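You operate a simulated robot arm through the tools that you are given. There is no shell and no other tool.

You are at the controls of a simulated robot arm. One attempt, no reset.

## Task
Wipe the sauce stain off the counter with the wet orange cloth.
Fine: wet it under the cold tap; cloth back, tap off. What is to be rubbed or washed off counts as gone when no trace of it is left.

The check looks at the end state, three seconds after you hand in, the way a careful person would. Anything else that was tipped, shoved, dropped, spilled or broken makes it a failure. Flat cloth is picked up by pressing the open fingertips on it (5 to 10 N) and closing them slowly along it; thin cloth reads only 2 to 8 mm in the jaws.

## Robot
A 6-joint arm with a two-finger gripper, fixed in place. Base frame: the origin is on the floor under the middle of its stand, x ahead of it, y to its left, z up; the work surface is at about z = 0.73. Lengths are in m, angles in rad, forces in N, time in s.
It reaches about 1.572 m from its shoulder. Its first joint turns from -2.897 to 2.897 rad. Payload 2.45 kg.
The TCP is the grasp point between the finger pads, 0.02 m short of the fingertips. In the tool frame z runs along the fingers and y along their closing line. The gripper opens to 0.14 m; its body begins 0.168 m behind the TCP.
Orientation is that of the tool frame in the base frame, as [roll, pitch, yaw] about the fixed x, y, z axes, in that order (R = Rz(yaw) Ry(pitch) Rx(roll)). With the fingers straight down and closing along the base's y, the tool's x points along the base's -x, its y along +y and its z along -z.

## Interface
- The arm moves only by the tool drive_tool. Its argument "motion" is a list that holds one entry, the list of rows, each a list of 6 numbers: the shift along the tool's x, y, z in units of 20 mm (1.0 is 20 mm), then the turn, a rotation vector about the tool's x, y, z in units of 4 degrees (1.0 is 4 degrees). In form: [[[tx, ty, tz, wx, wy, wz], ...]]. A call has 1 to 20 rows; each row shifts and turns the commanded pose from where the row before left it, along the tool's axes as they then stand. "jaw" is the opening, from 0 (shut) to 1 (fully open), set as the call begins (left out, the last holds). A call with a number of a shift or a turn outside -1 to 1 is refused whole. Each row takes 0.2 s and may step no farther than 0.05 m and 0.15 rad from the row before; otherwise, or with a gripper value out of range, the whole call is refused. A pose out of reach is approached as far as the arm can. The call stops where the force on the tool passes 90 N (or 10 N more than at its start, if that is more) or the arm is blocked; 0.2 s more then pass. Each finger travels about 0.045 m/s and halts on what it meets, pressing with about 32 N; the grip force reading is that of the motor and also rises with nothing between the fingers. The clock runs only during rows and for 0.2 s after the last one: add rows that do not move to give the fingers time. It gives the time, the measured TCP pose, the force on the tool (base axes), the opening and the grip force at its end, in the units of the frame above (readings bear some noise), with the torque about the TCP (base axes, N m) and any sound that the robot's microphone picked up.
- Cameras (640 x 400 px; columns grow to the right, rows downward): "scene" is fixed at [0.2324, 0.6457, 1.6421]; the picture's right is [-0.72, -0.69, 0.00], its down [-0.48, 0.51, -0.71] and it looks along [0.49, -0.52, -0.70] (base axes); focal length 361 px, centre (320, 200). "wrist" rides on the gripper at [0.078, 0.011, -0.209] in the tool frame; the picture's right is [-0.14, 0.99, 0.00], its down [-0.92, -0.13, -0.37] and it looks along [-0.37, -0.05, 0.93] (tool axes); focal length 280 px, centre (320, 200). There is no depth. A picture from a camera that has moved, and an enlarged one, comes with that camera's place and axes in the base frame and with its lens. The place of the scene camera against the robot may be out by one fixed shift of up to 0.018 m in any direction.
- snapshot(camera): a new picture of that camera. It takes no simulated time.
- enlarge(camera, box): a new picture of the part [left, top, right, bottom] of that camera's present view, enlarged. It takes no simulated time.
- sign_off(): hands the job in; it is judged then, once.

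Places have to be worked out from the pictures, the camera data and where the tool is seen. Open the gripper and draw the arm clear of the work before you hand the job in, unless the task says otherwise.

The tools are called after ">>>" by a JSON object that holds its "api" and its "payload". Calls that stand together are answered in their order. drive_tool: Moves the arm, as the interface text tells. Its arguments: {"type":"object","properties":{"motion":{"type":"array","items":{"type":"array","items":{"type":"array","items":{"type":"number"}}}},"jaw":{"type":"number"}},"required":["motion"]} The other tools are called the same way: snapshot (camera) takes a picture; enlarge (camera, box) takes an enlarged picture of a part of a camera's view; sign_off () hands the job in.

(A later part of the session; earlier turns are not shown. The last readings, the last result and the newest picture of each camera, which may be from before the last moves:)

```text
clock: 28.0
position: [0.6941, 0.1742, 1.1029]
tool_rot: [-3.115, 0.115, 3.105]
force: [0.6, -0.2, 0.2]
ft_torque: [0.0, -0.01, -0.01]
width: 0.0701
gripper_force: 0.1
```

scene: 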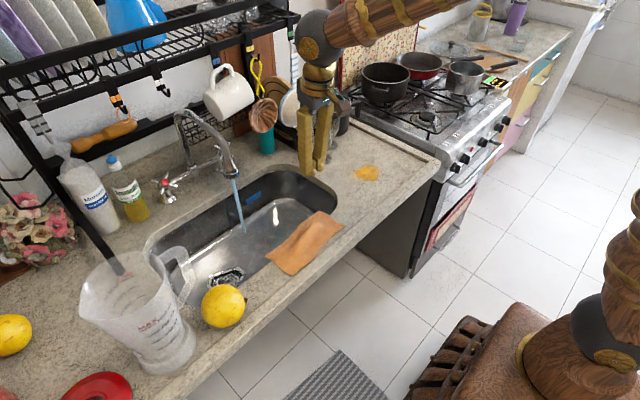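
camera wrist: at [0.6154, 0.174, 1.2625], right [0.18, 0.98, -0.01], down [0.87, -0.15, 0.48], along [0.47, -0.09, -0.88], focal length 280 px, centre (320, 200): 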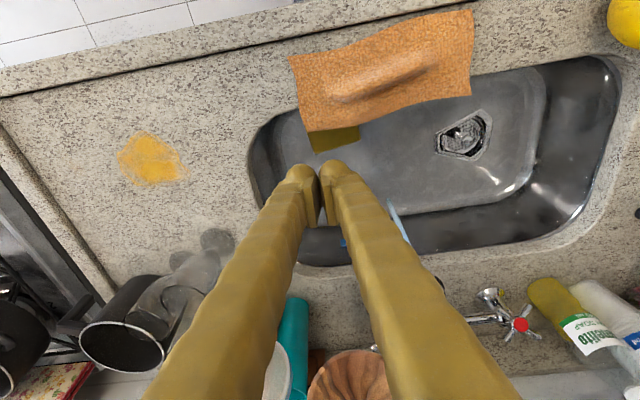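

I correct the residual tilt and begin yawing the tool 90° so that the jaws close along x, across the cloth's ridge.

>>> {"api": "drive_tool", "payload": {"motion": [[[0, 0, 0, -0.22, 0.815, -0.05], [0, 0, 0, -0.22, 0.815, -0.05], [0, 0, 0, 0, 0, -1], [0, 0, 0, 0, 0, -1], [0, 0, 0, 0, 0, -1], [0, 0, 0, 0, 0, -1], [0, 0, 0, 0, 0, -1], [0, 0, 0, 0, 0, -1], [0, 0, 0, 0, 0, -1], [0, 0, 0, 0, 0, -1], [0, 0, 0, 0, 0, -1], [0, 0, 0, 0, 0, -1], [0, 0, 0, 0, 0, -1], [0, 0, 0, 0, 0, -1], [0, 0, 0, 0, 0, -1], [0, 0, 0, 0, 0, -1], [0, 0, 0, 0, 0, -1], [0, 0, 0, 0, 0, -1], [0, 0, 0, 0, 0, -1], [0, 0, 0, 0, 0, 0]]], "jaw": 0.5}}

>>> {"api": "snapshot", "payload": {"camera": "wrist"}}

```text
clock: 32.2
position: [0.695, 0.1752, 1.1021]
tool_rot: [-3.139, 0.008, -1.984]
force: [-0.4, 0.8, 0.2]
ft_torque: [0.01, -0.01, 0.0]
width: 0.07
gripper_force: 0.2
```

```text
taken
camera wrist: at [0.6512, 0.1069, 1.3097], right [-0.85, 0.52, 0.0], down [0.49, 0.79, 0.38], along [0.2, 0.32, -0.93], focal length 280 px, centre (320, 200)
```

wrist: 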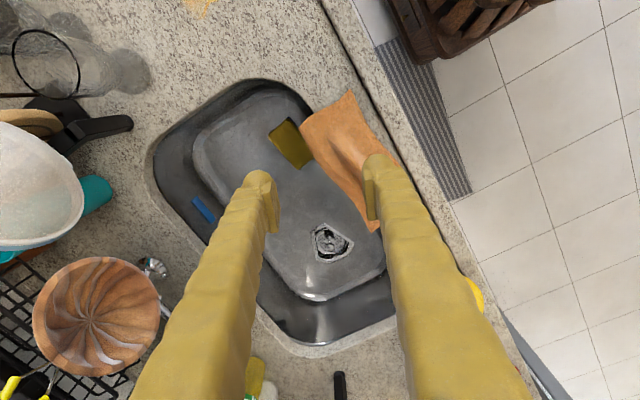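

Another 24° of yaw gets the jaws aligned with x; at the same time I shift above the cloth ridge, estimated at (0.655, 0.237).

>>> {"api": "drive_tool", "payload": {"motion": [[[0, 0, 0, 0, 0, -1], [0, 0, 0, 0, 0, -1], [0, 0, 0, 0, 0, -1], [0, 0, 0, 0, 0, -1], [0, 0, 0, 0, 0, -1], [0, 0, 0, 0, 0, -0.92], [-0.8, 0.5, 0, 0, 0, 0], [-0.8, 0.5, 0, 0, 0, 0], [-0.8, 0.5, 0, 0, 0, 0], [-0.75, 0.5, 0, 0, 0, 0], [0, 0, 0, 0, 0, 0]]], "jaw": 0.5}}

>>> {"api": "snapshot", "payload": {"camera": "wrist"}}

>>> {"api": "enlarge", "payload": {"camera": "scene", "box": [220, 100, 380, 290]}}

```text
clock: 34.6
position: [0.6549, 0.2387, 1.1031]
tool_rot: [-3.139, 0.006, -1.572]
force: [0.1, -0.3, 0.6]
ft_torque: [0.01, 0.03, 0.01]
width: 0.0701
gripper_force: 0.0
```

```text
taken
camera wrist: at [0.6421, 0.1594, 1.3108], right [-0.99, 0.14, 0.0], down [0.13, 0.92, 0.38], along [0.05, 0.37, -0.93], focal length 280 px, centre (320, 200)
```

wrist: 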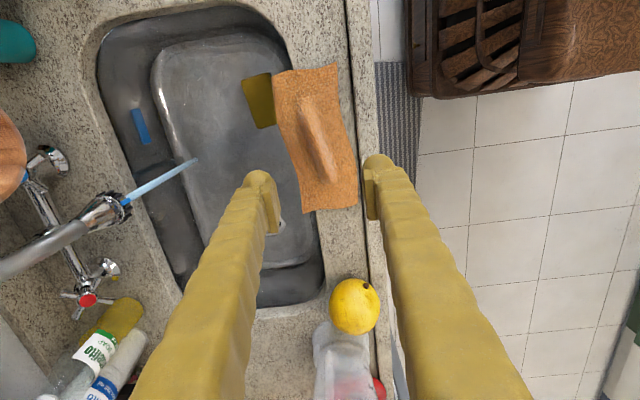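

```text
2.11 times, centred on (300, 195) of scene
camera zoom: at [0.2324, 0.6457, 1.6421], right [-0.72, -0.69, 0.0], down [-0.48, 0.51, -0.71], along [0.49, -0.52, -0.7], focal length 760 px, centre (362, 210)
```

zoom: 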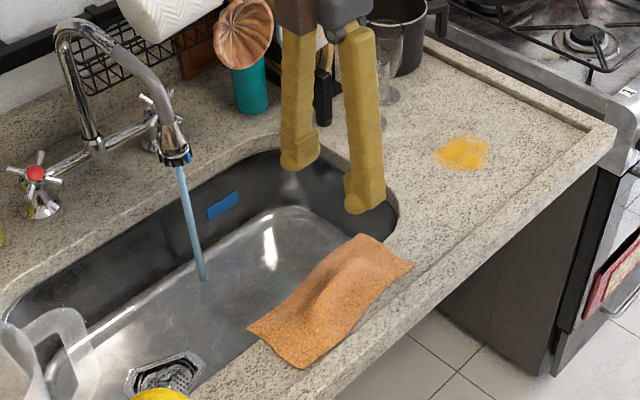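

The ridge runs from about (0.674, 0.171) to (0.642, 0.296). I align the jaws with it, narrow the opening to about 4.5 cm, and descend partway for a closer look.

>>> {"api": "drive_tool", "payload": {"motion": [[[0.2, -0.1, 0, 0, 0, -0.9], [0, 0, 0, 0, 0, -0.9], [0, 0, 0, 0, 0, -0.9], [0, 0, 0, 0, 0, -0.9], [0, 0, 1, 0, 0, 0], [0, 0, 1, 0, 0, 0], [0, 0, 1, 0, 0, 0], [0, 0, 1, 0, 0, 0], [0, 0, 1, 0, 0, 0], [0, 0, 1, 0, 0, 0], [0, 0, 1, 0, 0, 0], [0, 0, 0, 0, 0, 0]]], "jaw": 0.33}}

>>> {"api": "snapshot", "payload": {"camera": "wrist"}}

>>> {"api": "enlarge", "payload": {"camera": "scene", "box": [240, 180, 360, 290]}}

>>> {"api": "enlarge", "payload": {"camera": "wrist", "box": [200, 60, 440, 260]}}

```text
clock: 37.2
position: [0.6573, 0.2356, 0.9635]
tool_rot: [-3.137, 0.005, -1.322]
force: [0.2, 0.5, -0.2]
ft_torque: [-0.03, 0.02, 0.03]
width: 0.0463
gripper_force: 0.1
```

```text
taken
camera wrist: at [0.6637, 0.1559, 1.1712], right [-0.99, -0.11, 0.0], down [-0.11, 0.92, 0.37], along [-0.04, 0.37, -0.93], focal length 280 px, centre (320, 200)
```

wrist: 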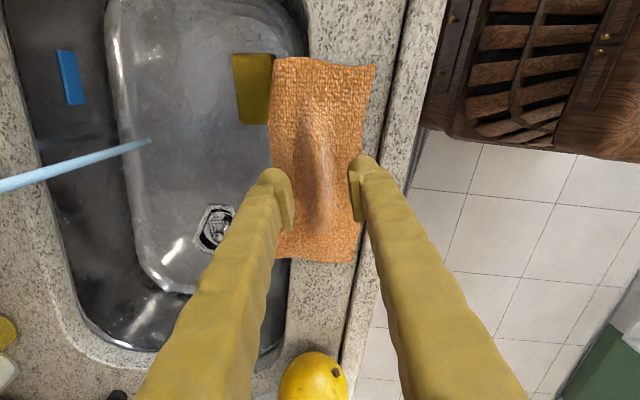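

```text
3.64 times, centred on (300, 235) of scene
camera zoom: at [0.2324, 0.6457, 1.6421], right [-0.72, -0.69, 0.0], down [-0.48, 0.51, -0.71], along [0.49, -0.52, -0.7], focal length 1312 px, centre (393, 73)
```

zoom: 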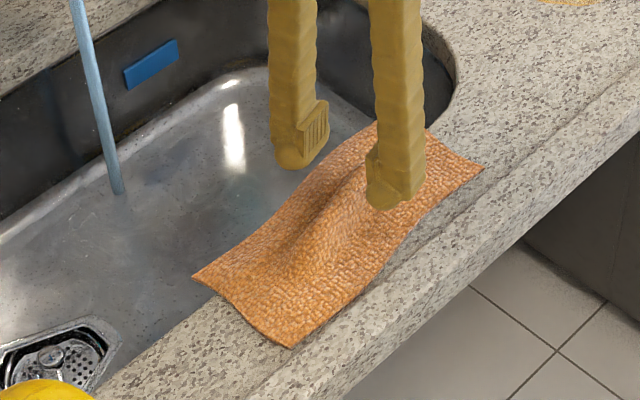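

```text
2.00 times, centred on (320, 160) of wrist
camera zoom: at [0.6637, 0.1559, 1.1712], right [-0.99, -0.11, 0.0], down [-0.11, 0.92, 0.37], along [-0.04, 0.37, -0.93], focal length 561 px, centre (320, 280)
```

zoom: 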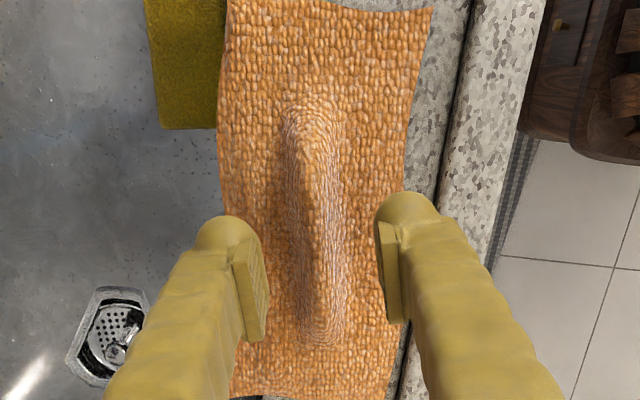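

The fingers straddle the ridge nicely. I descend to just above the cloth, then in 3 mm steps while watching the vertical force.

>>> {"api": "drive_tool", "payload": {"motion": [[[0, 0, 0.7, 0, 0, 0], [0, 0, 0.7, 0, 0, 0], [0, 0, 0.5, 0, 0, 0], [0, 0, 0, 0, 0, 0]]], "jaw": 0.33}}

>>> {"api": "enlarge", "payload": {"camera": "scene", "box": [240, 180, 360, 290]}}

>>> {"api": "enlarge", "payload": {"camera": "wrist", "box": [200, 60, 440, 260]}}

```text
clock: 38.2
position: [0.6572, 0.2345, 0.9237]
tool_rot: [-3.137, 0.005, -1.321]
force: [0.4, -0.7, 0.5]
ft_torque: [0.03, 0.01, -0.02]
width: 0.0462
gripper_force: 0.0
```

```text
3.64 times, centred on (300, 235) of scene
camera zoom: at [0.2324, 0.6457, 1.6421], right [-0.72, -0.69, 0.0], down [-0.48, 0.51, -0.71], along [0.49, -0.52, -0.7], focal length 1312 px, centre (393, 73)
```

zoom: 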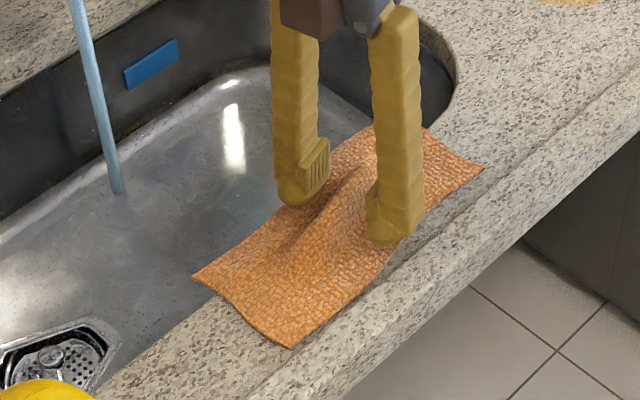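

```text
2.00 times, centred on (320, 160) of wrist
camera zoom: at [0.6641, 0.1559, 1.1325], right [-0.99, -0.11, 0.0], down [-0.11, 0.92, 0.37], along [-0.04, 0.37, -0.93], focal length 561 px, centre (320, 280)
```

zoom: 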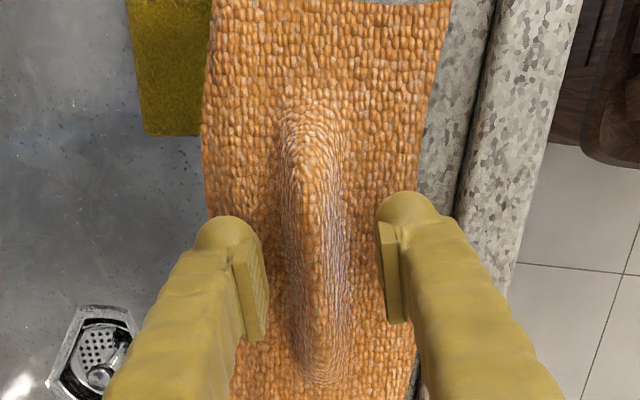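

Still no contact at tip height ≈0.904. I continue down 6 mm in two small steps.

>>> {"api": "drive_tool", "payload": {"motion": [[[0, 0, 0.15, 0, 0, 0], [0, 0, 0.15, 0, 0, 0], [0, 0, 0, 0, 0, 0]]], "jaw": 0.33}}

```text
clock: 39.0
position: [0.6581, 0.2344, 0.9179]
tool_rot: [-3.136, 0.006, -1.322]
force: [-0.5, 0.0, -0.6]
ft_torque: [0.02, -0.01, 0.02]
width: 0.0463
gripper_force: 0.0
```

Still no force at tip ≈0.898; I go 3 mm at a time.

>>> {"api": "drive_tool", "payload": {"motion": [[[0, 0, 0.15, 0, 0, 0], [0, 0, 0, 0, 0, 0]]], "jaw": 0.33}}

>>> {"api": "enlarge", "payload": {"camera": "scene", "box": [240, 180, 360, 290]}}

```text
clock: 39.6
position: [0.6578, 0.2344, 0.9156]
tool_rot: [-3.136, 0.004, -1.322]
force: [0.0, -1.4, 2.2]
ft_torque: [-0.02, 0.03, 0.02]
width: 0.0463
gripper_force: 0.1
```

```text
3.64 times, centred on (300, 235) of scene
camera zoom: at [0.2324, 0.6457, 1.6421], right [-0.72, -0.69, 0.0], down [-0.48, 0.51, -0.71], along [0.49, -0.52, -0.7], focal length 1312 px, centre (393, 73)
```

zoom: 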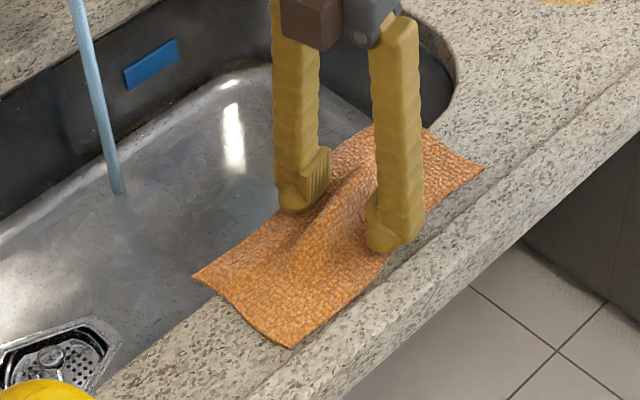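

Contact begins (2.2 N) with the tips at ≈0.896. I add 2 mm for roughly 5–8 N, then close slowly.

>>> {"api": "drive_tool", "payload": {"motion": [[[0, 0, 0.08, 0, 0, 0], [0, 0, 0, 0, 0, 0]]], "jaw": 0.33}}

```text
clock: 40.2
position: [0.6582, 0.2348, 0.9147]
tool_rot: [-3.134, 0.006, -1.321]
force: [-5.3, -0.1, 41.1]
ft_torque: [-0.31, 0.97, -0.01]
width: 0.0465
gripper_force: 0.0
```

That gave 41 N (stiff contact), too much; I ease back up by 1.3 mm.

>>> {"api": "drive_tool", "payload": {"motion": [[[0, 0, -0.065, 0, 0, 0], [0, 0, 0, 0, 0, 0]]], "jaw": 0.33}}

```text
clock: 40.8
position: [0.6584, 0.2342, 0.9153]
tool_rot: [-3.134, 0.005, -1.32]
force: [8.0, 2.2, 23.0]
ft_torque: [-0.11, 0.27, -0.01]
width: 0.0467
gripper_force: 0.1
```

>>> {"api": "drive_tool", "payload": {"motion": [[[0, 0, -0.035, 0, 0, 0], [0, 0, 0, 0, 0, 0]]], "jaw": 0.33}}

```text
clock: 41.4
position: [0.6559, 0.2342, 0.9149]
tool_rot: [-3.139, 0.005, -1.32]
force: [1.3, 0.8, 4.9]
ft_torque: [0.0, 0.05, 0.0]
width: 0.0461
gripper_force: 0.0
```

The force is now 4.9 N, right in the wanted band. I close the jaws in slow steps along the cloth, first to about 3.2 cm.

>>> {"api": "drive_tool", "payload": {"motion": [[[0, 0, 0, 0, 0, 0], [0, 0, 0, 0, 0, 0]]], "jaw": 0.27}}

>>> {"api": "enlarge", "payload": {"camera": "wrist", "box": [200, 60, 440, 260]}}

```text
clock: 42.0
position: [0.6573, 0.2357, 0.915]
tool_rot: [-3.136, 0.006, -1.322]
force: [-0.1, -0.8, 1.8]
ft_torque: [-0.03, 0.05, 0.03]
width: 0.038
gripper_force: 0.4
```

```text
2.00 times, centred on (320, 160) of wrist
camera zoom: at [0.6634, 0.1554, 1.1239], right [-0.99, -0.11, 0.0], down [-0.11, 0.92, 0.37], along [-0.04, 0.37, -0.93], focal length 561 px, centre (320, 280)
```

zoom: 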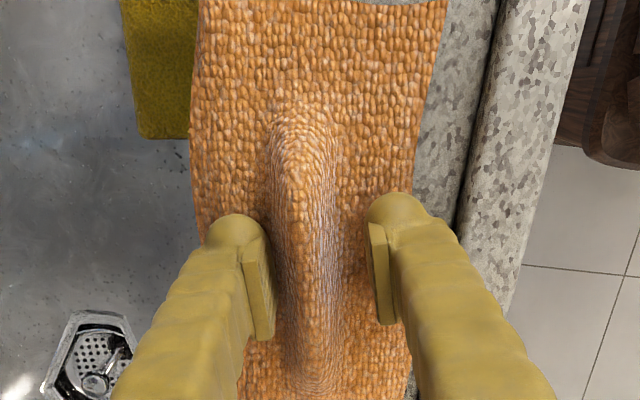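

The opening is 38 mm and the force has eased to 1.8 N, so I press 0.4 mm more while closing further.

>>> {"api": "drive_tool", "payload": {"motion": [[[0, 0, 0.02, 0, 0, 0], [0, 0, 0, 0, 0, 0]]], "jaw": 0.2}}

>>> {"api": "enlarge", "payload": {"camera": "scene", "box": [240, 180, 360, 290]}}

```text
clock: 42.6
position: [0.6583, 0.2359, 0.917]
tool_rot: [-3.135, 0.006, -1.322]
force: [5.6, 5.4, 14.8]
ft_torque: [0.1, 0.01, -0.05]
width: 0.0281
gripper_force: 0.1
```

```text
3.64 times, centred on (300, 235) of scene
camera zoom: at [0.2324, 0.6457, 1.6421], right [-0.72, -0.69, 0.0], down [-0.48, 0.51, -0.71], along [0.49, -0.52, -0.7], focal length 1312 px, centre (393, 73)
```

zoom: 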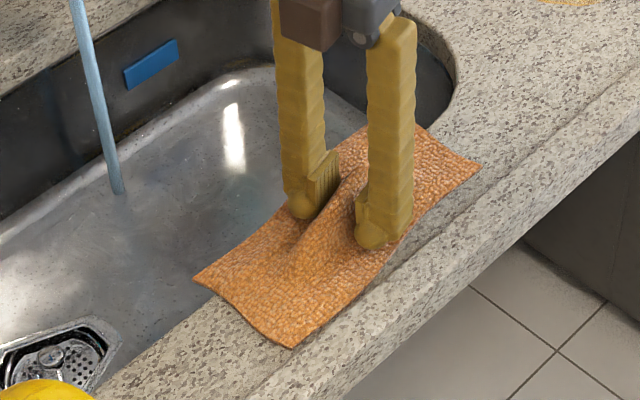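

Force is 14.8 N, a bit high, so I lift 0.4 mm while closing to about 17 mm; the ridge is being gathered between the pads.

>>> {"api": "drive_tool", "payload": {"motion": [[[0, 0, -0.015, 0, 0, 0], [0, 0, 0, 0, 0, 0]]], "jaw": 0.12}}

>>> {"api": "enlarge", "payload": {"camera": "wrist", "box": [200, 60, 440, 260]}}

```text
clock: 43.2
position: [0.6574, 0.236, 0.9151]
tool_rot: [-3.137, 0.006, -1.321]
force: [0.3, 3.2, 9.9]
ft_torque: [-0.1, 0.13, -0.47]
width: 0.0238
gripper_force: 32.4
```

```text
2.00 times, centred on (320, 160) of wrist
camera zoom: at [0.6647, 0.1562, 1.1239], right [-0.99, -0.11, 0.0], down [-0.1, 0.92, 0.37], along [-0.04, 0.37, -0.93], focal length 561 px, centre (320, 280)
```

zoom: 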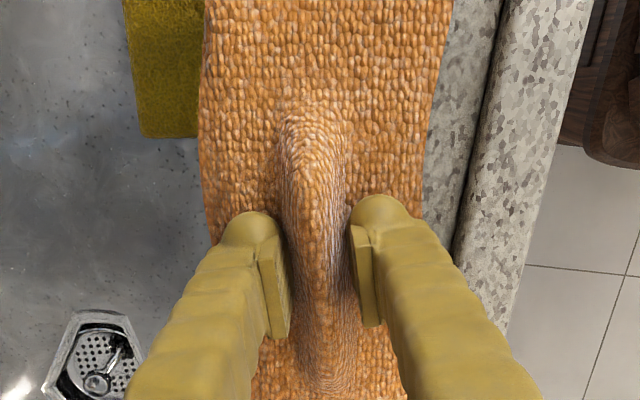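

The jaws stalled at 24 mm with 32 N on the ridge — a firm grip. I command fully shut to keep the force on and lift 4 cm to check.

>>> {"api": "drive_tool", "payload": {"motion": [[[0, 0, 0, 0, 0, 0], [0, 0, 0, 0, 0, 0], [0, 0, 0, 0, 0, 0], [0, 0, -0.5, 0, 0, 0], [0, 0, -0.75, 0, 0, 0], [0, 0, -0.75, 0, 0, 0], [0, 0, 0, 0, 0, 0]]], "jaw": 0}}

>>> {"api": "enlarge", "payload": {"camera": "scene", "box": [220, 160, 380, 290]}}

>>> {"api": "snapshot", "payload": {"camera": "wrist"}}

```text
clock: 44.8
position: [0.6599, 0.2355, 0.9571]
tool_rot: [-3.135, 0.006, -1.324]
force: [0.2, -0.6, -0.4]
ft_torque: [0.03, 0.01, 0.02]
width: 0.0204
gripper_force: 31.6
```

```text
3.08 times, centred on (300, 225) of scene
camera zoom: at [0.2324, 0.6457, 1.6421], right [-0.72, -0.69, 0.0], down [-0.48, 0.51, -0.71], along [0.49, -0.52, -0.7], focal length 1110 px, centre (382, 123)
```

zoom: 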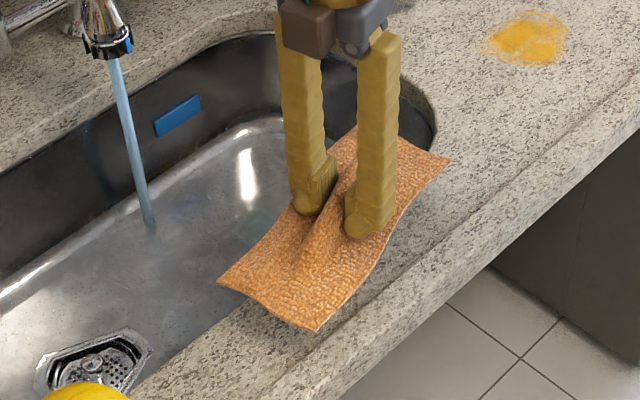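

```text
taken
camera wrist: at [0.6654, 0.156, 1.1647], right [-0.99, -0.11, 0.0], down [-0.11, 0.92, 0.37], along [-0.04, 0.37, -0.93], focal length 280 px, centre (320, 200)
```

wrist: 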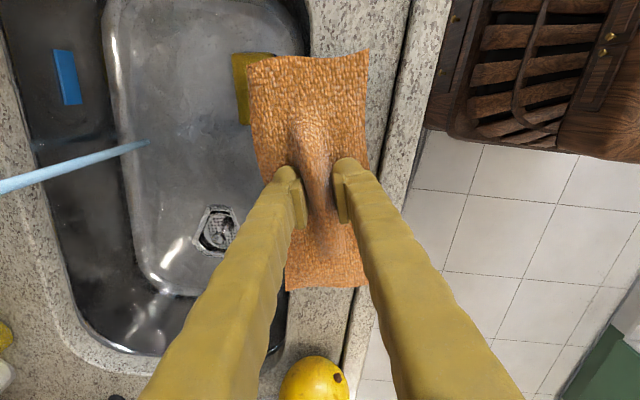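

The cloth came up whole, held on its ridge, with the jaws at 20 mm and full grip. I carry it up and over the sink, then tilt the tool 45° forward so I can reach under the spout beneath the mug.

>>> {"api": "drive_tool", "payload": {"motion": [[[0, 0, -0.5, 0, 0, 0], [-0.724, -0.957, -0.5, 0, 0, 0], [-0.724, -0.957, -0.5, 0, 0, 0], [-0.724, -0.957, -0.5, 0, 0, 0], [-0.724, -0.957, -0.5, 0, 0, 0], [0, 0, 0, 0.908, 0.231, 0], [0, 0, 0, 0.908, 0.231, 0], [0, 0, 0, 0.908, 0.231, 0], [0, 0, 0, 0.908, 0.231, 0], [0, 0, 0, 0.908, 0.231, 0], [0, 0, 0, 0.908, 0.231, 0], [0, 0, 0, 0, 0, 0]]], "jaw": 0}}

>>> {"api": "snapshot", "payload": {"camera": "scene"}}

>>> {"api": "snapshot", "payload": {"camera": "wrist"}}

```text
clock: 47.4
position: [0.7177, 0.3093, 1.0063]
tool_rot: [-2.755, -0.088, -1.337]
force: [0.2, 0.1, 0.3]
ft_torque: [-0.01, 0.0, -0.03]
width: 0.0208
gripper_force: 32.5
```

```text
taken
```

scene: 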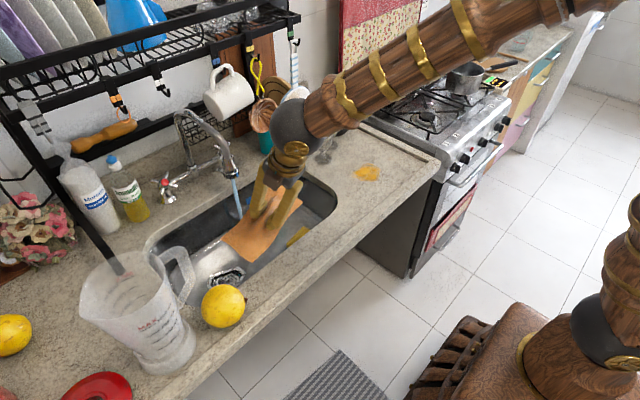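

```text
taken
camera wrist: at [0.6431, 0.2308, 1.2013], right [-0.92, -0.11, -0.39], down [-0.24, 0.92, 0.31], along [0.32, 0.37, -0.87], focal length 280 px, centre (320, 200)
```

wrist: 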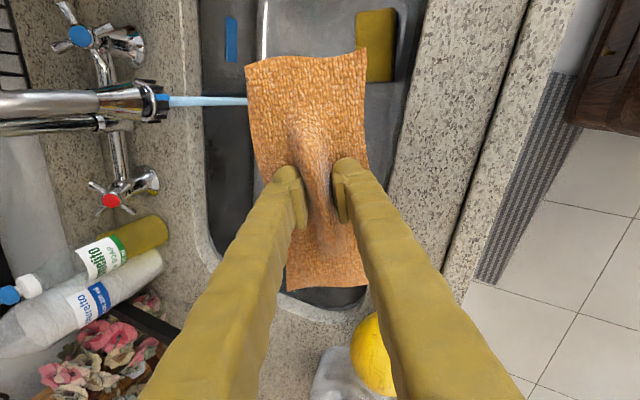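

The cloth is held well at about 22° tilt. I finish tilting to 45° and move down and forward toward the stream.

>>> {"api": "drive_tool", "payload": {"motion": [[[0, 0, 0, 0.908, 0.231, 0], [0, 0, 0, 0.908, 0.231, 0], [0, 0, 0, 0.908, 0.231, 0], [0, 0, 0, 0.908, 0.231, 0], [0, 0, 0, 0.908, 0.231, 0], [0, 0, 0, 0.908, 0.231, 0], [0, 0, 0.9, 0, 0, 0], [0, 0, 0.9, 0, 0, 0], [0, 0, 0.9, 0, 0, 0], [0, 0, 0.9, 0, 0, 0], [0, 0, 0, 0, 0, 0]]], "jaw": 0}}

>>> {"api": "snapshot", "payload": {"camera": "scene"}}

>>> {"api": "snapshot", "payload": {"camera": "wrist"}}

```text
clock: 49.8
position: [0.7706, 0.3106, 0.9548]
tool_rot: [-2.367, -0.169, -1.391]
force: [0.6, 0.6, 0.2]
ft_torque: [0.02, 0.02, -0.02]
width: 0.0204
gripper_force: 31.9
```

```text
taken
```

scene: 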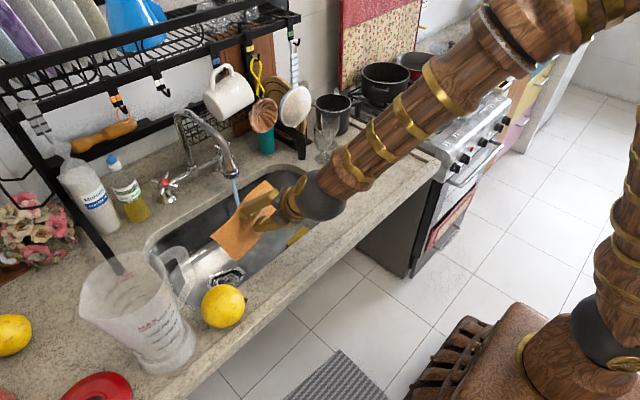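

```text
taken
camera wrist: at [0.6264, 0.2307, 1.1084], right [-0.7, -0.11, -0.71], down [-0.34, 0.92, 0.19], along [0.63, 0.37, -0.68], focal length 280 px, centre (320, 200)
```

wrist: 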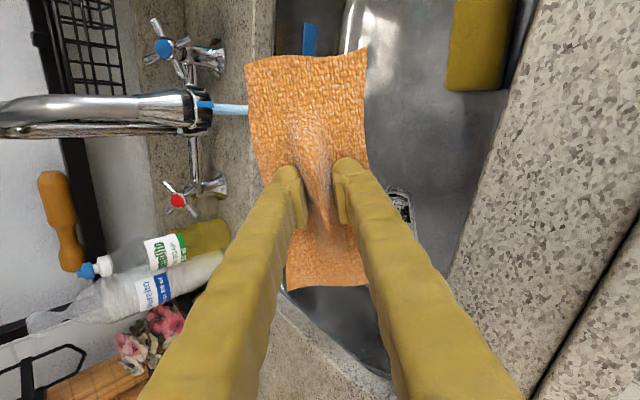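

The stream (y≈0.27) will land on the cloth's upper half, clear of the fingers. I move forward and down under the spout in two stages.

>>> {"api": "drive_tool", "payload": {"motion": [[[0.098, -0.386, 0.904, 0, 0, 0], [0.098, -0.386, 0.904, 0, 0, 0], [0.098, -0.386, 0.904, 0, 0, 0], [0.098, -0.386, 0.904, 0, 0, 0], [0, 0, 0, 0, 0, 0]]], "jaw": 0}}

>>> {"api": "enlarge", "payload": {"camera": "scene", "box": [160, 120, 320, 280]}}

>>> {"api": "snapshot", "payload": {"camera": "wrist"}}

```text
clock: 51.0
position: [0.8418, 0.31, 0.9279]
tool_rot: [-2.369, -0.17, -1.392]
force: [0.7, 0.8, -0.9]
ft_torque: [0.02, 0.04, 0.01]
width: 0.0208
gripper_force: 31.8
```

```text
2.50 times, centred on (240, 200) of scene
camera zoom: at [0.2324, 0.6457, 1.6421], right [-0.72, -0.69, 0.0], down [-0.48, 0.51, -0.71], along [0.49, -0.52, -0.7], focal length 902 px, centre (520, 200)
```

zoom: 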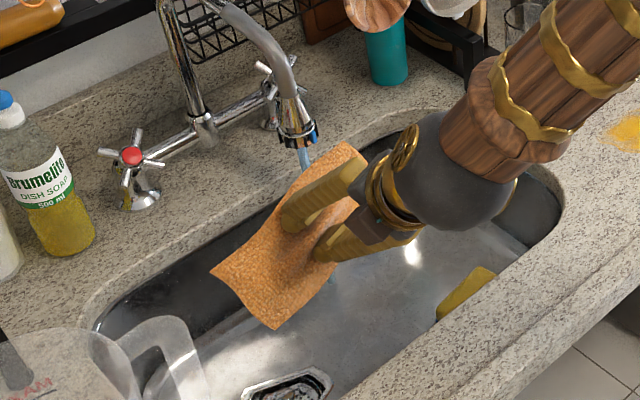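

```text
taken
camera wrist: at [0.6987, 0.2313, 1.0805], right [-0.7, -0.11, -0.71], down [-0.34, 0.92, 0.19], along [0.63, 0.37, -0.68], focal length 280 px, centre (320, 200)
```

wrist: 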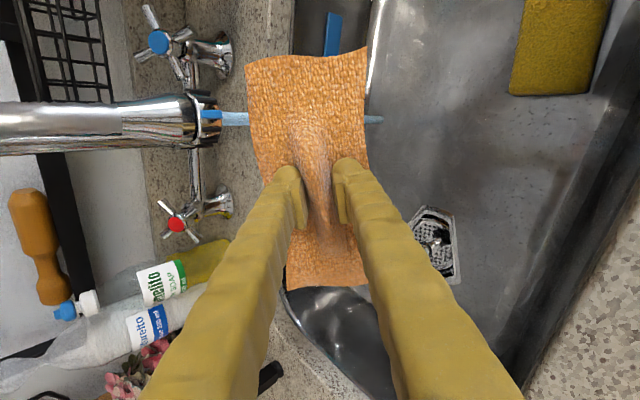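

The stream still passes just behind the cloth; the remaining 6 cm forward will put the cloth into it.

>>> {"api": "drive_tool", "payload": {"motion": [[[0.098, -0.386, 0.904, 0, 0, 0], [0.098, -0.386, 0.904, 0, 0, 0], [0.098, -0.386, 0.904, 0, 0, 0], [0, 0, 0, 0, 0, 0], [0, 0, 0, 0, 0, 0], [0, 0, 0, 0, 0, 0]]], "jaw": 0}}

>>> {"api": "enlarge", "payload": {"camera": "scene", "box": [160, 120, 320, 280]}}

>>> {"api": "snapshot", "payload": {"camera": "wrist"}}

```text
clock: 52.4
position: [0.8958, 0.3111, 0.9047]
tool_rot: [-2.365, -0.168, -1.392]
force: [-0.4, -0.2, -0.7]
ft_torque: [0.0, 0.0, 0.0]
width: 0.0205
gripper_force: 31.4
```

```text
2.50 times, centred on (240, 200) of scene
camera zoom: at [0.2324, 0.6457, 1.6421], right [-0.72, -0.69, 0.0], down [-0.48, 0.51, -0.71], along [0.49, -0.52, -0.7], focal length 902 px, centre (520, 200)
```

zoom: 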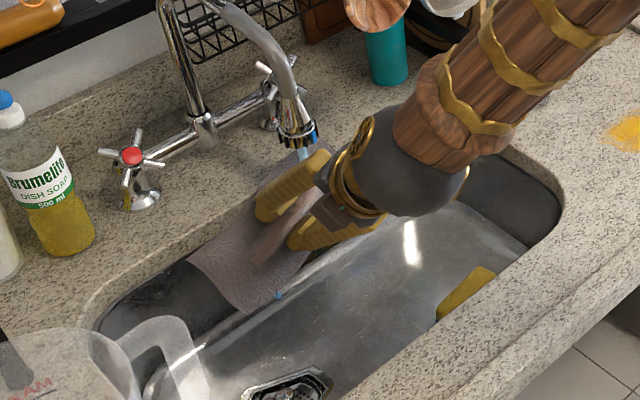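

```text
taken
camera wrist: at [0.7537, 0.2319, 1.0578], right [-0.7, -0.11, -0.71], down [-0.34, 0.92, 0.19], along [0.63, 0.37, -0.68], focal length 280 px, centre (320, 200)
```

wrist: 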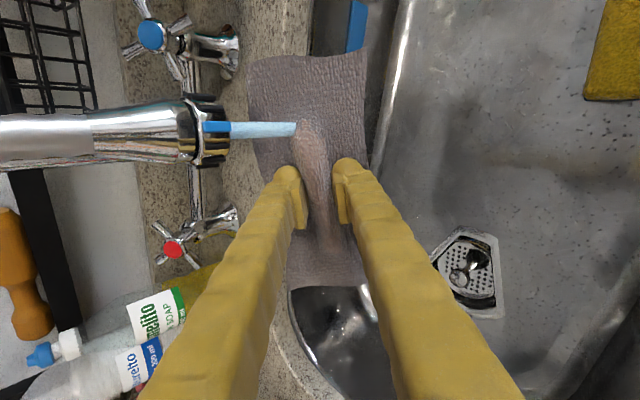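

The cloth has turned dark all over: it is soaked. I give it two more seconds under the stream, then back out along the same path.

>>> {"api": "drive_tool", "payload": {"motion": [[[0, 0, 0, 0, 0, 0], [0, 0, 0, 0, 0, 0], [0, 0, 0, 0, 0, 0], [0, 0, 0, 0, 0, 0], [0, 0, 0, 0, 0, 0], [0, 0, 0, 0, 0, 0], [0, 0, 0, 0, 0, 0], [0, 0, 0, 0, 0, 0], [-0.098, 0.386, -0.904, 0, 0, 0], [-0.098, 0.386, -0.904, 0, 0, 0], [-0.098, 0.386, -0.904, 0, 0, 0], [-0.098, 0.386, -0.904, 0, 0, 0], [-0.098, 0.386, -0.904, 0, 0, 0], [-0.098, 0.386, -0.904, 0, 0, 0], [-0.098, 0.386, -0.904, 0, 0, 0], [0, 0, 0, 0, 0, 0], [0, 0, 0, 0, 0, 0], [0, 0, 0, 0, 0, 0], [0, 0, 0, 0, 0, 0]]], "jaw": 0}}

>>> {"api": "enlarge", "payload": {"camera": "scene", "box": [160, 120, 320, 280]}}

>>> {"api": "snapshot", "payload": {"camera": "wrist"}}

```text
clock: 56.4
position: [0.7691, 0.3112, 0.9566]
tool_rot: [-2.368, -0.169, -1.393]
force: [-0.8, 0.5, -0.4]
ft_torque: [0.01, 0.02, 0.0]
width: 0.0204
gripper_force: 32.7
```

```text
2.50 times, centred on (240, 200) of scene
camera zoom: at [0.2324, 0.6457, 1.6421], right [-0.72, -0.69, 0.0], down [-0.48, 0.51, -0.71], along [0.49, -0.52, -0.7], focal length 902 px, centre (520, 200)
```

zoom: 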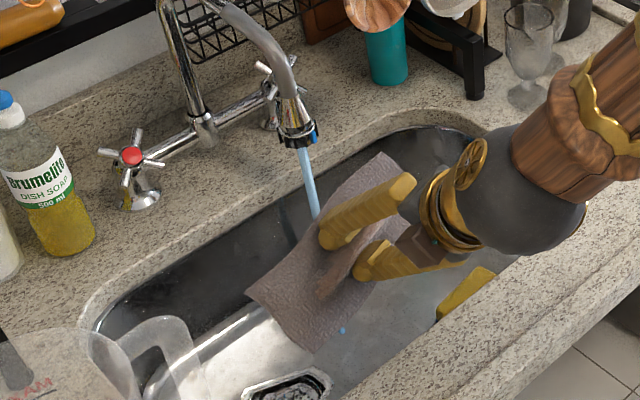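

```text
taken
camera wrist: at [0.6257, 0.2319, 1.1083], right [-0.7, -0.11, -0.71], down [-0.34, 0.92, 0.19], along [0.63, 0.37, -0.68], focal length 280 px, centre (320, 200)
```

wrist: 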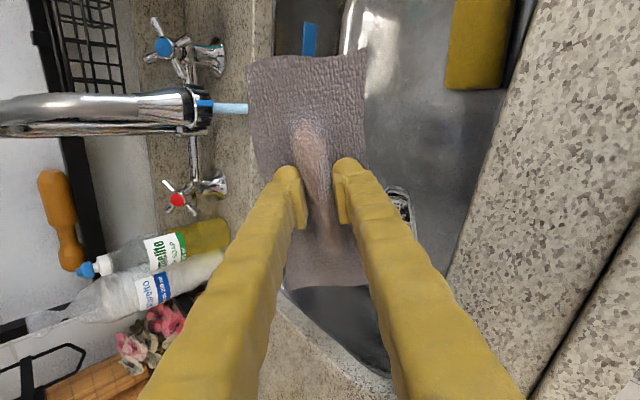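

The cloth is wet and still gripped. I back up and straighten the tool to fingers-down over the sink.

>>> {"api": "drive_tool", "payload": {"motion": [[[0, 0, -0.9, 0, 0, 0], [0, 0, -0.9, 0, 0, 0], [0, 0, -0.9, 0, 0, 0], [0, 0, -0.9, 0, 0, 0], [0, 0, 0, -0.908, -0.231, 0], [0, 0, 0, -0.908, -0.231, 0], [0, 0, 0, -0.908, -0.231, 0], [0, 0, 0, -0.908, -0.231, 0], [0, 0, 0, -0.908, -0.231, 0], [0, 0, 0, -0.908, -0.231, 0], [0, 0, 0, -0.908, -0.231, 0], [0, 0, 0, -0.908, -0.231, 0], [0, 0, 0, -0.908, -0.231, 0], [0, 0, 0, -0.908, -0.231, 0], [0, 0, 0, -0.908, -0.231, 0], [0, 0, 0, -0.908, -0.231, 0], [0, 0, 0, 0, 0, 0]]], "jaw": 0}}

>>> {"api": "snapshot", "payload": {"camera": "wrist"}}

>>> {"api": "snapshot", "payload": {"camera": "scene"}}

```text
clock: 60.0
position: [0.7168, 0.31, 1.0052]
tool_rot: [-3.137, 0.004, -1.322]
force: [0.1, -0.9, -0.1]
ft_torque: [-0.01, -0.01, 0.01]
width: 0.0205
gripper_force: 31.6
```

```text
taken
camera wrist: at [0.7239, 0.2309, 1.2144], right [-0.99, -0.11, 0.0], down [-0.11, 0.92, 0.37], along [-0.04, 0.37, -0.93], focal length 280 px, centre (320, 200)
```

wrist: 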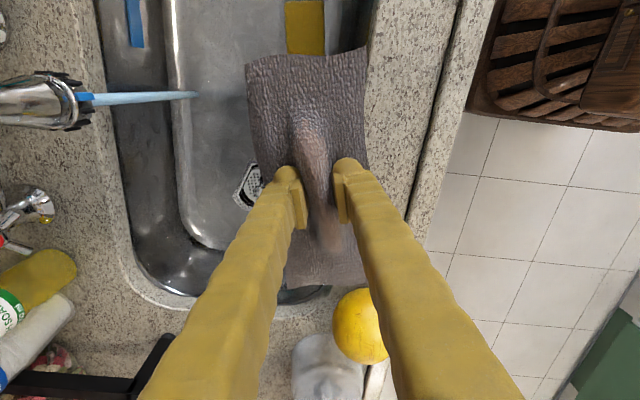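

```text
taken
```

scene: 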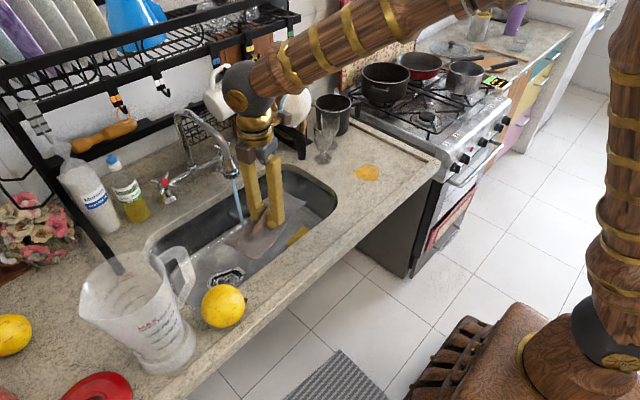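

The cloth is dark and wet. Before crossing the counter I let it drip over the sink for a few seconds and look for drops.

>>> {"api": "drive_tool", "payload": {"motion": [[[0, -0.5, 0, 0, 0, 0], [0, 0, 0, 0, 0, 0], [0, 0, 0, 0, 0, 0], [0, 0, 0, 0, 0, 0], [0, 0, 0, 0, 0, 0], [0, 0, 0, 0, 0, 0], [0, 0, 0, 0, 0, 0], [0, 0, 0, 0, 0, 0], [0, 0, 0, 0, 0, 0], [0, 0, 0, 0, 0, 0], [0, 0, 0, 0, 0, 0], [0, 0, 0, 0, 0, 0]]], "jaw": 0}}

>>> {"api": "enlarge", "payload": {"camera": "scene", "box": [200, 160, 320, 280]}}

```text
clock: 62.6
position: [0.7273, 0.3121, 1.0058]
tool_rot: [-3.137, 0.005, -1.321]
force: [0.0, 0.5, -0.6]
ft_torque: [0.0, 0.03, 0.01]
width: 0.0206
gripper_force: 31.7
```

```text
3.33 times, centred on (260, 220) of scene
camera zoom: at [0.2324, 0.6457, 1.6421], right [-0.72, -0.69, 0.0], down [-0.48, 0.51, -0.71], along [0.49, -0.52, -0.7], focal length 1203 px, centre (520, 133)
```

zoom: 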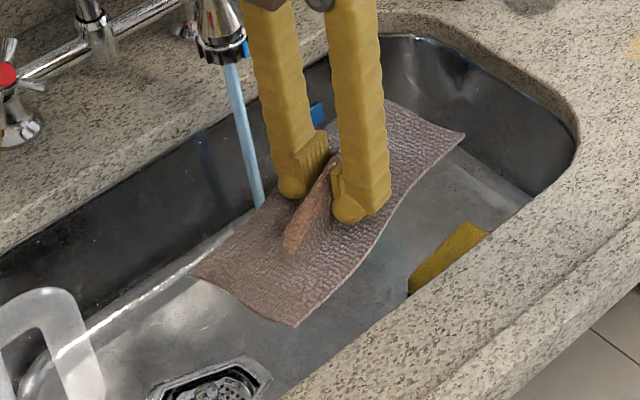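

No drips. I carry the cloth across to hover above the stain near (0.708, −0.087).

>>> {"api": "drive_tool", "payload": {"motion": [[[0.9, 0.29, -0.3, 0, 0, 0], [0.955, 0.29, -0.3, 0, 0, 0], [0.955, 0.29, -0.3, 0, 0, 0], [0.955, 0.29, -0.3, 0, 0, 0], [0.955, 0.29, -0.1, 0, 0, 0], [0.955, 0.29, -0.1, 0, 0, 0], [0.955, 0.29, 0, 0, 0, 0], [0.955, 0.29, 0, 0, 0, 0], [0.955, 0.29, 0, 0, 0, 0], [0.955, 0.29, 0, 0, 0, 0], [0.955, 0.29, 0, 0, 0, 0], [0.955, 0.29, 0, 0, 0, 0], [0.955, 0.29, 0, 0, 0, 0], [0.955, 0.29, 0, 0, 0, 0], [0.955, 0.29, 0, 0, 0, 0], [0.955, 0.29, 0, 0, 0, 0], [0.955, 0.29, 0, 0, 0, 0], [0.955, 0.29, 0, 0, 0, 0], [0.955, 0.29, 0, 0, 0, 0], [0, 0, 0, 0, 0, 0]]], "jaw": 0}}

>>> {"api": "snapshot", "payload": {"camera": "wrist"}}

>>> {"api": "snapshot", "payload": {"camera": "scene"}}

```text
clock: 66.8
position: [0.7083, -0.0659, 1.0332]
tool_rot: [-3.137, 0.004, -1.322]
force: [-0.2, 0.5, -0.2]
ft_torque: [0.03, 0.01, 0.04]
width: 0.0204
gripper_force: 31.9
```

```text
taken
camera wrist: at [0.715, -0.1447, 1.2405], right [-0.99, -0.11, 0.0], down [-0.11, 0.92, 0.37], along [-0.04, 0.37, -0.93], focal length 280 px, centre (320, 200)
```

wrist: 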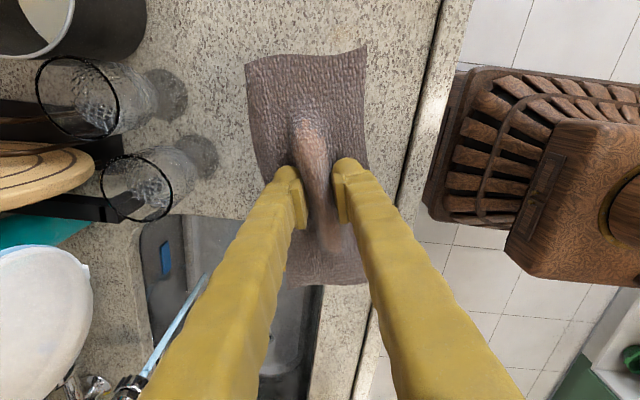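

```text
taken
```

scene: 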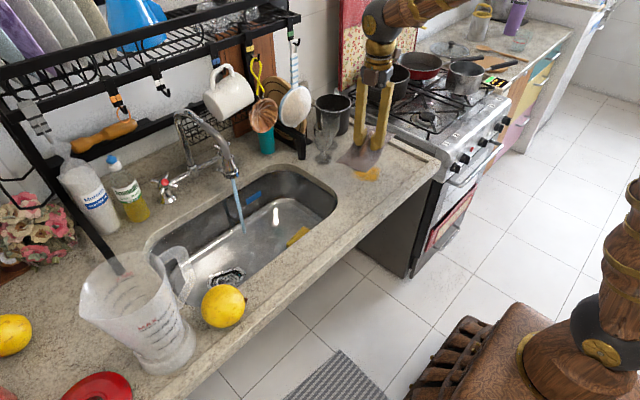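

The stain is right under the cloth; goblets stand at x≥0.83, so I'll keep the cloth's far edge below x≈0.80. I centre over the stain and descend to just above the counter.

>>> {"api": "drive_tool", "payload": {"motion": [[[0.9, 0.24, 0, 0, 0, 0], [0, 0, 0.85, 0, 0, 0], [0, 0, 0.85, 0, 0, 0], [0, 0, 0.85, 0, 0, 0], [0, 0, 0.85, 0, 0, 0], [0, 0, 0.85, 0, 0, 0], [0, 0, 0.85, 0, 0, 0], [0, 0, 0, 0, 0, 0]]], "jaw": 0}}

>>> {"api": "enlarge", "payload": {"camera": "scene", "box": [300, 100, 440, 220]}}

>>> {"api": "snapshot", "payload": {"camera": "wrist"}}

```text
clock: 68.6
position: [0.7087, -0.0836, 0.9272]
tool_rot: [-3.134, 0.006, -1.321]
force: [-0.1, -0.7, 0.5]
ft_torque: [0.01, 0.04, -0.04]
width: 0.0209
gripper_force: 32.9
```

```text
3.33 times, centred on (370, 160) of scene
camera zoom: at [0.2324, 0.6457, 1.6421], right [-0.72, -0.69, 0.0], down [-0.48, 0.51, -0.71], along [0.49, -0.52, -0.7], focal length 1203 px, centre (153, 333)
```

zoom: 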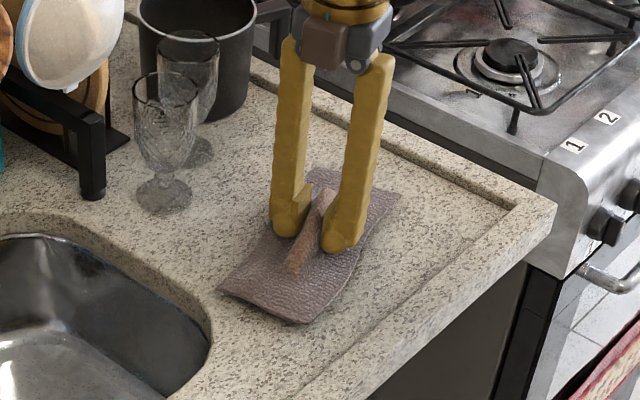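

```text
taken
camera wrist: at [0.7152, -0.1627, 1.1355], right [-0.99, -0.11, 0.0], down [-0.11, 0.92, 0.37], along [-0.04, 0.37, -0.93], focal length 280 px, centre (320, 200)
```

wrist: 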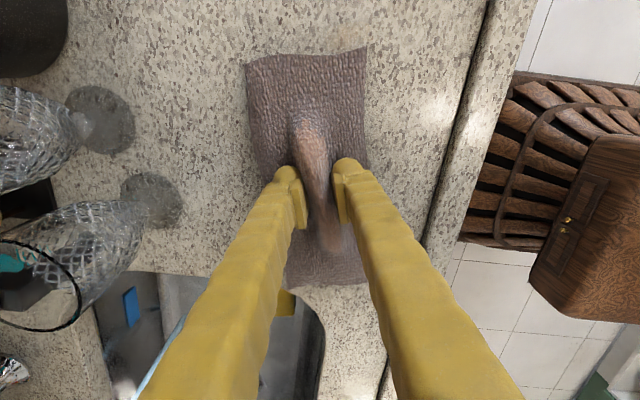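

The stain is fully hidden under the cloth, with ample clearance from the goblets. I descend in small steps to make contact.

>>> {"api": "drive_tool", "payload": {"motion": [[[0, 0, 0.3, 0, 0, 0], [0, 0, 0, 0, 0, 0]]], "jaw": 0}}

```text
clock: 69.2
position: [0.7084, -0.0838, 0.9234]
tool_rot: [-3.136, 0.006, -1.322]
force: [0.3, -0.2, 0.4]
ft_torque: [0.0, 0.02, 0.0]
width: 0.0205
gripper_force: 32.3
```

No contact yet at z≈0.923; another 4 mm.

>>> {"api": "drive_tool", "payload": {"motion": [[[0, 0, 0.1, 0, 0, 0], [0, 0, 0.1, 0, 0, 0], [0, 0, 0, 0, 0, 0]]], "jaw": 0}}

```text
clock: 70.0
position: [0.7092, -0.0842, 0.9199]
tool_rot: [-3.136, 0.006, -1.321]
force: [-0.5, -0.1, -0.6]
ft_torque: [-0.01, 0.03, 0.0]
width: 0.0207
gripper_force: 32.0
```

Still free; I go on with 2 mm and 1 mm steps.

>>> {"api": "drive_tool", "payload": {"motion": [[[0, 0, 0.1, 0, 0, 0], [0, 0, 0, 0, 0, 0]]], "jaw": 0}}

```text
clock: 70.6
position: [0.709, -0.0836, 0.9178]
tool_rot: [-3.137, 0.006, -1.322]
force: [0.5, -1.0, -0.1]
ft_torque: [-0.04, 0.03, -0.04]
width: 0.0207
gripper_force: 32.2
```

Still no load at z≈0.918; 1.5 mm more.

>>> {"api": "drive_tool", "payload": {"motion": [[[0, 0, 0.08, 0, 0, 0], [0, 0, 0, 0, 0, 0]]], "jaw": 0}}

```text
clock: 71.2
position: [0.7102, -0.0824, 0.9165]
tool_rot: [-3.137, 0.006, -1.321]
force: [-0.1, -1.6, 9.2]
ft_torque: [-0.01, -0.01, 0.02]
width: 0.0203
gripper_force: 32.3
```

Contact at 9 N. Now I rub: strokes along x, ±3 cm about the stain centre.

>>> {"api": "drive_tool", "payload": {"motion": [[[0.123, -0.485, 0, 0, 0, 0], [0.123, -0.485, 0, 0, 0, 0], [0.123, -0.485, 0, 0, 0, 0], [-0.123, 0.485, 0, 0, 0, 0], [-0.123, 0.485, 0, 0, 0, 0], [-0.123, 0.485, 0, 0, 0, 0], [-0.123, 0.485, 0, 0, 0, 0], [-0.123, 0.485, 0, 0, 0, 0], [-0.123, 0.485, 0, 0, 0, 0], [0.123, -0.485, 0, 0, 0, 0], [0.123, -0.485, 0, 0, 0, 0], [0.123, -0.485, 0, 0, 0, 0], [0.123, -0.485, 0, 0, 0, 0], [0.123, -0.485, 0, 0, 0, 0], [0.123, -0.485, 0, 0, 0, 0], [-0.123, 0.485, 0, 0, 0, 0], [-0.123, 0.485, 0, 0, 0, 0], [-0.123, 0.485, 0, 0, 0, 0], [0, 0, 0, 0, 0, 0]]], "jaw": 0}}

>>> {"api": "enlarge", "payload": {"camera": "scene", "box": [300, 100, 440, 220]}}

>>> {"api": "snapshot", "payload": {"camera": "wrist"}}

```text
clock: 75.2
position: [0.7075, -0.0845, 0.9159]
tool_rot: [-3.136, 0.005, -1.32]
force: [-0.1, 0.0, -0.5]
ft_torque: [0.0, 0.01, 0.02]
width: 0.0204
gripper_force: 32.5
```

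```text
3.33 times, centred on (370, 160) of scene
camera zoom: at [0.2324, 0.6457, 1.6421], right [-0.72, -0.69, 0.0], down [-0.48, 0.51, -0.71], along [0.49, -0.52, -0.7], focal length 1203 px, centre (153, 333)
```

zoom: 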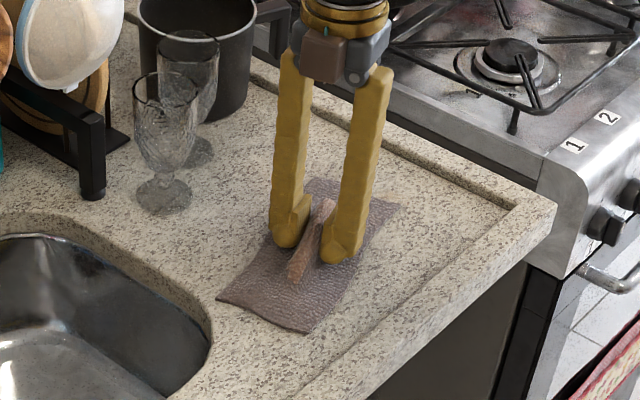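

```text
taken
camera wrist: at [0.7141, -0.162, 1.124], right [-0.99, -0.11, 0.0], down [-0.11, 0.92, 0.37], along [-0.04, 0.37, -0.93], focal length 280 px, centre (320, 200)
```

wrist: 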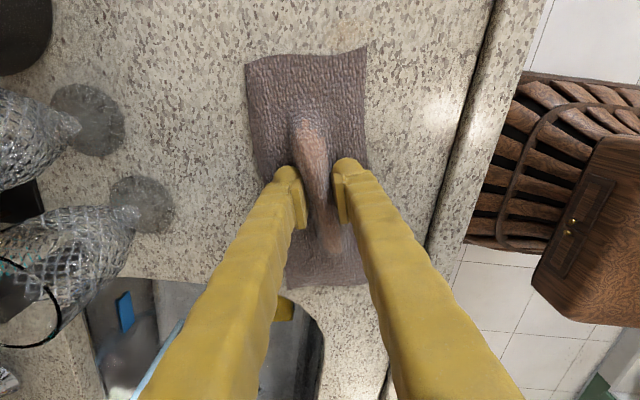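

The load has dropped to about zero. I press 1 mm more to restore contact and look at the counter just beyond the cloth.

>>> {"api": "drive_tool", "payload": {"motion": [[[0, 0, 0.06, 0, 0, 0], [0, 0, 0, 0, 0, 0]]], "jaw": 0}}

>>> {"api": "enlarge", "payload": {"camera": "wrist", "box": [220, 0, 460, 150]}}

```text
clock: 75.8
position: [0.7097, -0.0825, 0.916]
tool_rot: [-3.135, 0.005, -1.32]
force: [-16.1, 3.0, 33.9]
ft_torque: [0.01, 0.33, 0.0]
width: 0.0204
gripper_force: 32.1
```

```text
2.67 times, centred on (340, 75) of wrist
camera zoom: at [0.7147, -0.162, 1.1236], right [-0.99, -0.11, -0.01], down [-0.11, 0.92, 0.37], along [-0.04, 0.37, -0.93], focal length 748 px, centre (267, 533)
```

zoom: 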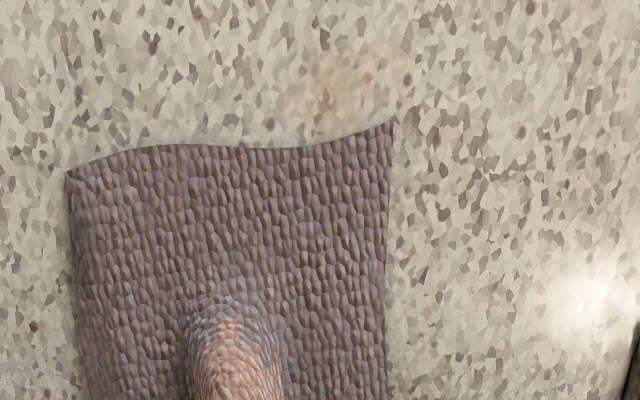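

Now 34 N — a bit much. I ease off slightly and rub along y (±3 cm) with a small x weave.

>>> {"api": "drive_tool", "payload": {"motion": [[[0, 0, -0.025, 0, 0, 0], [-0.485, -0.123, 0, 0, 0, 0], [-0.485, -0.123, 0, 0, 0, 0], [-0.485, -0.123, 0, 0, 0, 0], [0.485, 0.123, 0, 0, 0, 0], [0.485, 0.123, 0, 0, 0, 0], [0.485, 0.123, 0, 0, 0, 0], [0.485, 0.123, 0, 0, 0, 0], [0.485, 0.123, 0, 0, 0, 0], [0.485, 0.123, 0, 0, 0, 0], [-0.485, -0.123, 0, 0, 0, 0], [-0.485, -0.123, 0, 0, 0, 0], [-0.485, -0.123, 0, 0, 0, 0], [0, 0, 0, 0, 0, 0]]], "jaw": 0}}

```text
clock: 78.8
position: [0.7102, -0.0813, 0.9157]
tool_rot: [-3.137, 0.004, -1.322]
force: [-0.1, -0.2, -0.2]
ft_torque: [0.02, 0.02, 0.03]
width: 0.0205
gripper_force: 32.6
```

The load is gone again, so the cloth is creeping up in the grip under rubbing. I lift 3 cm and slide toward the sink to inspect the stain.

>>> {"api": "drive_tool", "payload": {"motion": [[[0, 0, -1, 0, 0, 0], [0, 0, -1, 0, 0, 0], [-0.95, -0.24, 0, 0, 0, 0], [-0.95, -0.24, 0, 0, 0, 0], [-0.95, -0.24, 0, 0, 0, 0], [-0.95, -0.24, 0, 0, 0, 0], [-0.95, -0.24, 0, 0, 0, 0], [-0.95, -0.24, 0, 0, 0, 0], [-0.95, -0.24, 0, 0, 0, 0], [0, 0, 0, 0, 0, 0]]], "jaw": 0}}

>>> {"api": "enlarge", "payload": {"camera": "scene", "box": [300, 100, 440, 220]}}

>>> {"api": "snapshot", "payload": {"camera": "wrist"}}

```text
clock: 81.0
position: [0.7092, 0.0527, 0.9552]
tool_rot: [-3.136, 0.006, -1.32]
force: [-0.2, -0.7, -1.1]
ft_torque: [0.02, 0.01, -0.01]
width: 0.0206
gripper_force: 31.8
```

```text
3.33 times, centred on (370, 160) of scene
camera zoom: at [0.2324, 0.6457, 1.6421], right [-0.72, -0.69, 0.0], down [-0.48, 0.51, -0.71], along [0.49, -0.52, -0.7], focal length 1203 px, centre (153, 333)
```

zoom: 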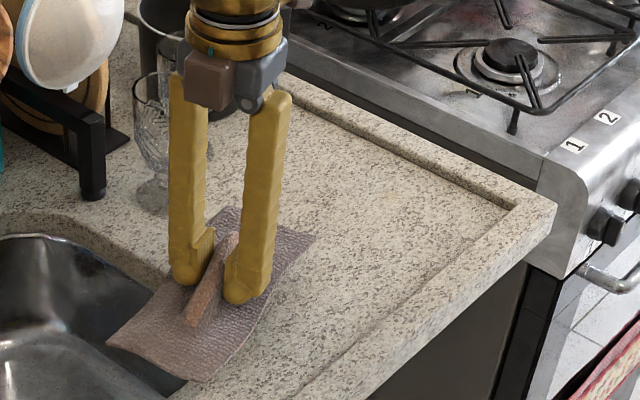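

```text
taken
camera wrist: at [0.7162, -0.0262, 1.1641], right [-0.99, -0.11, 0.0], down [-0.11, 0.92, 0.37], along [-0.04, 0.37, -0.93], focal length 280 px, centre (320, 200)
```

wrist: 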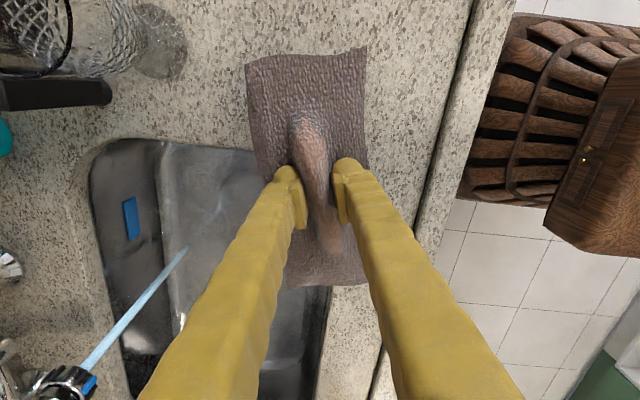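

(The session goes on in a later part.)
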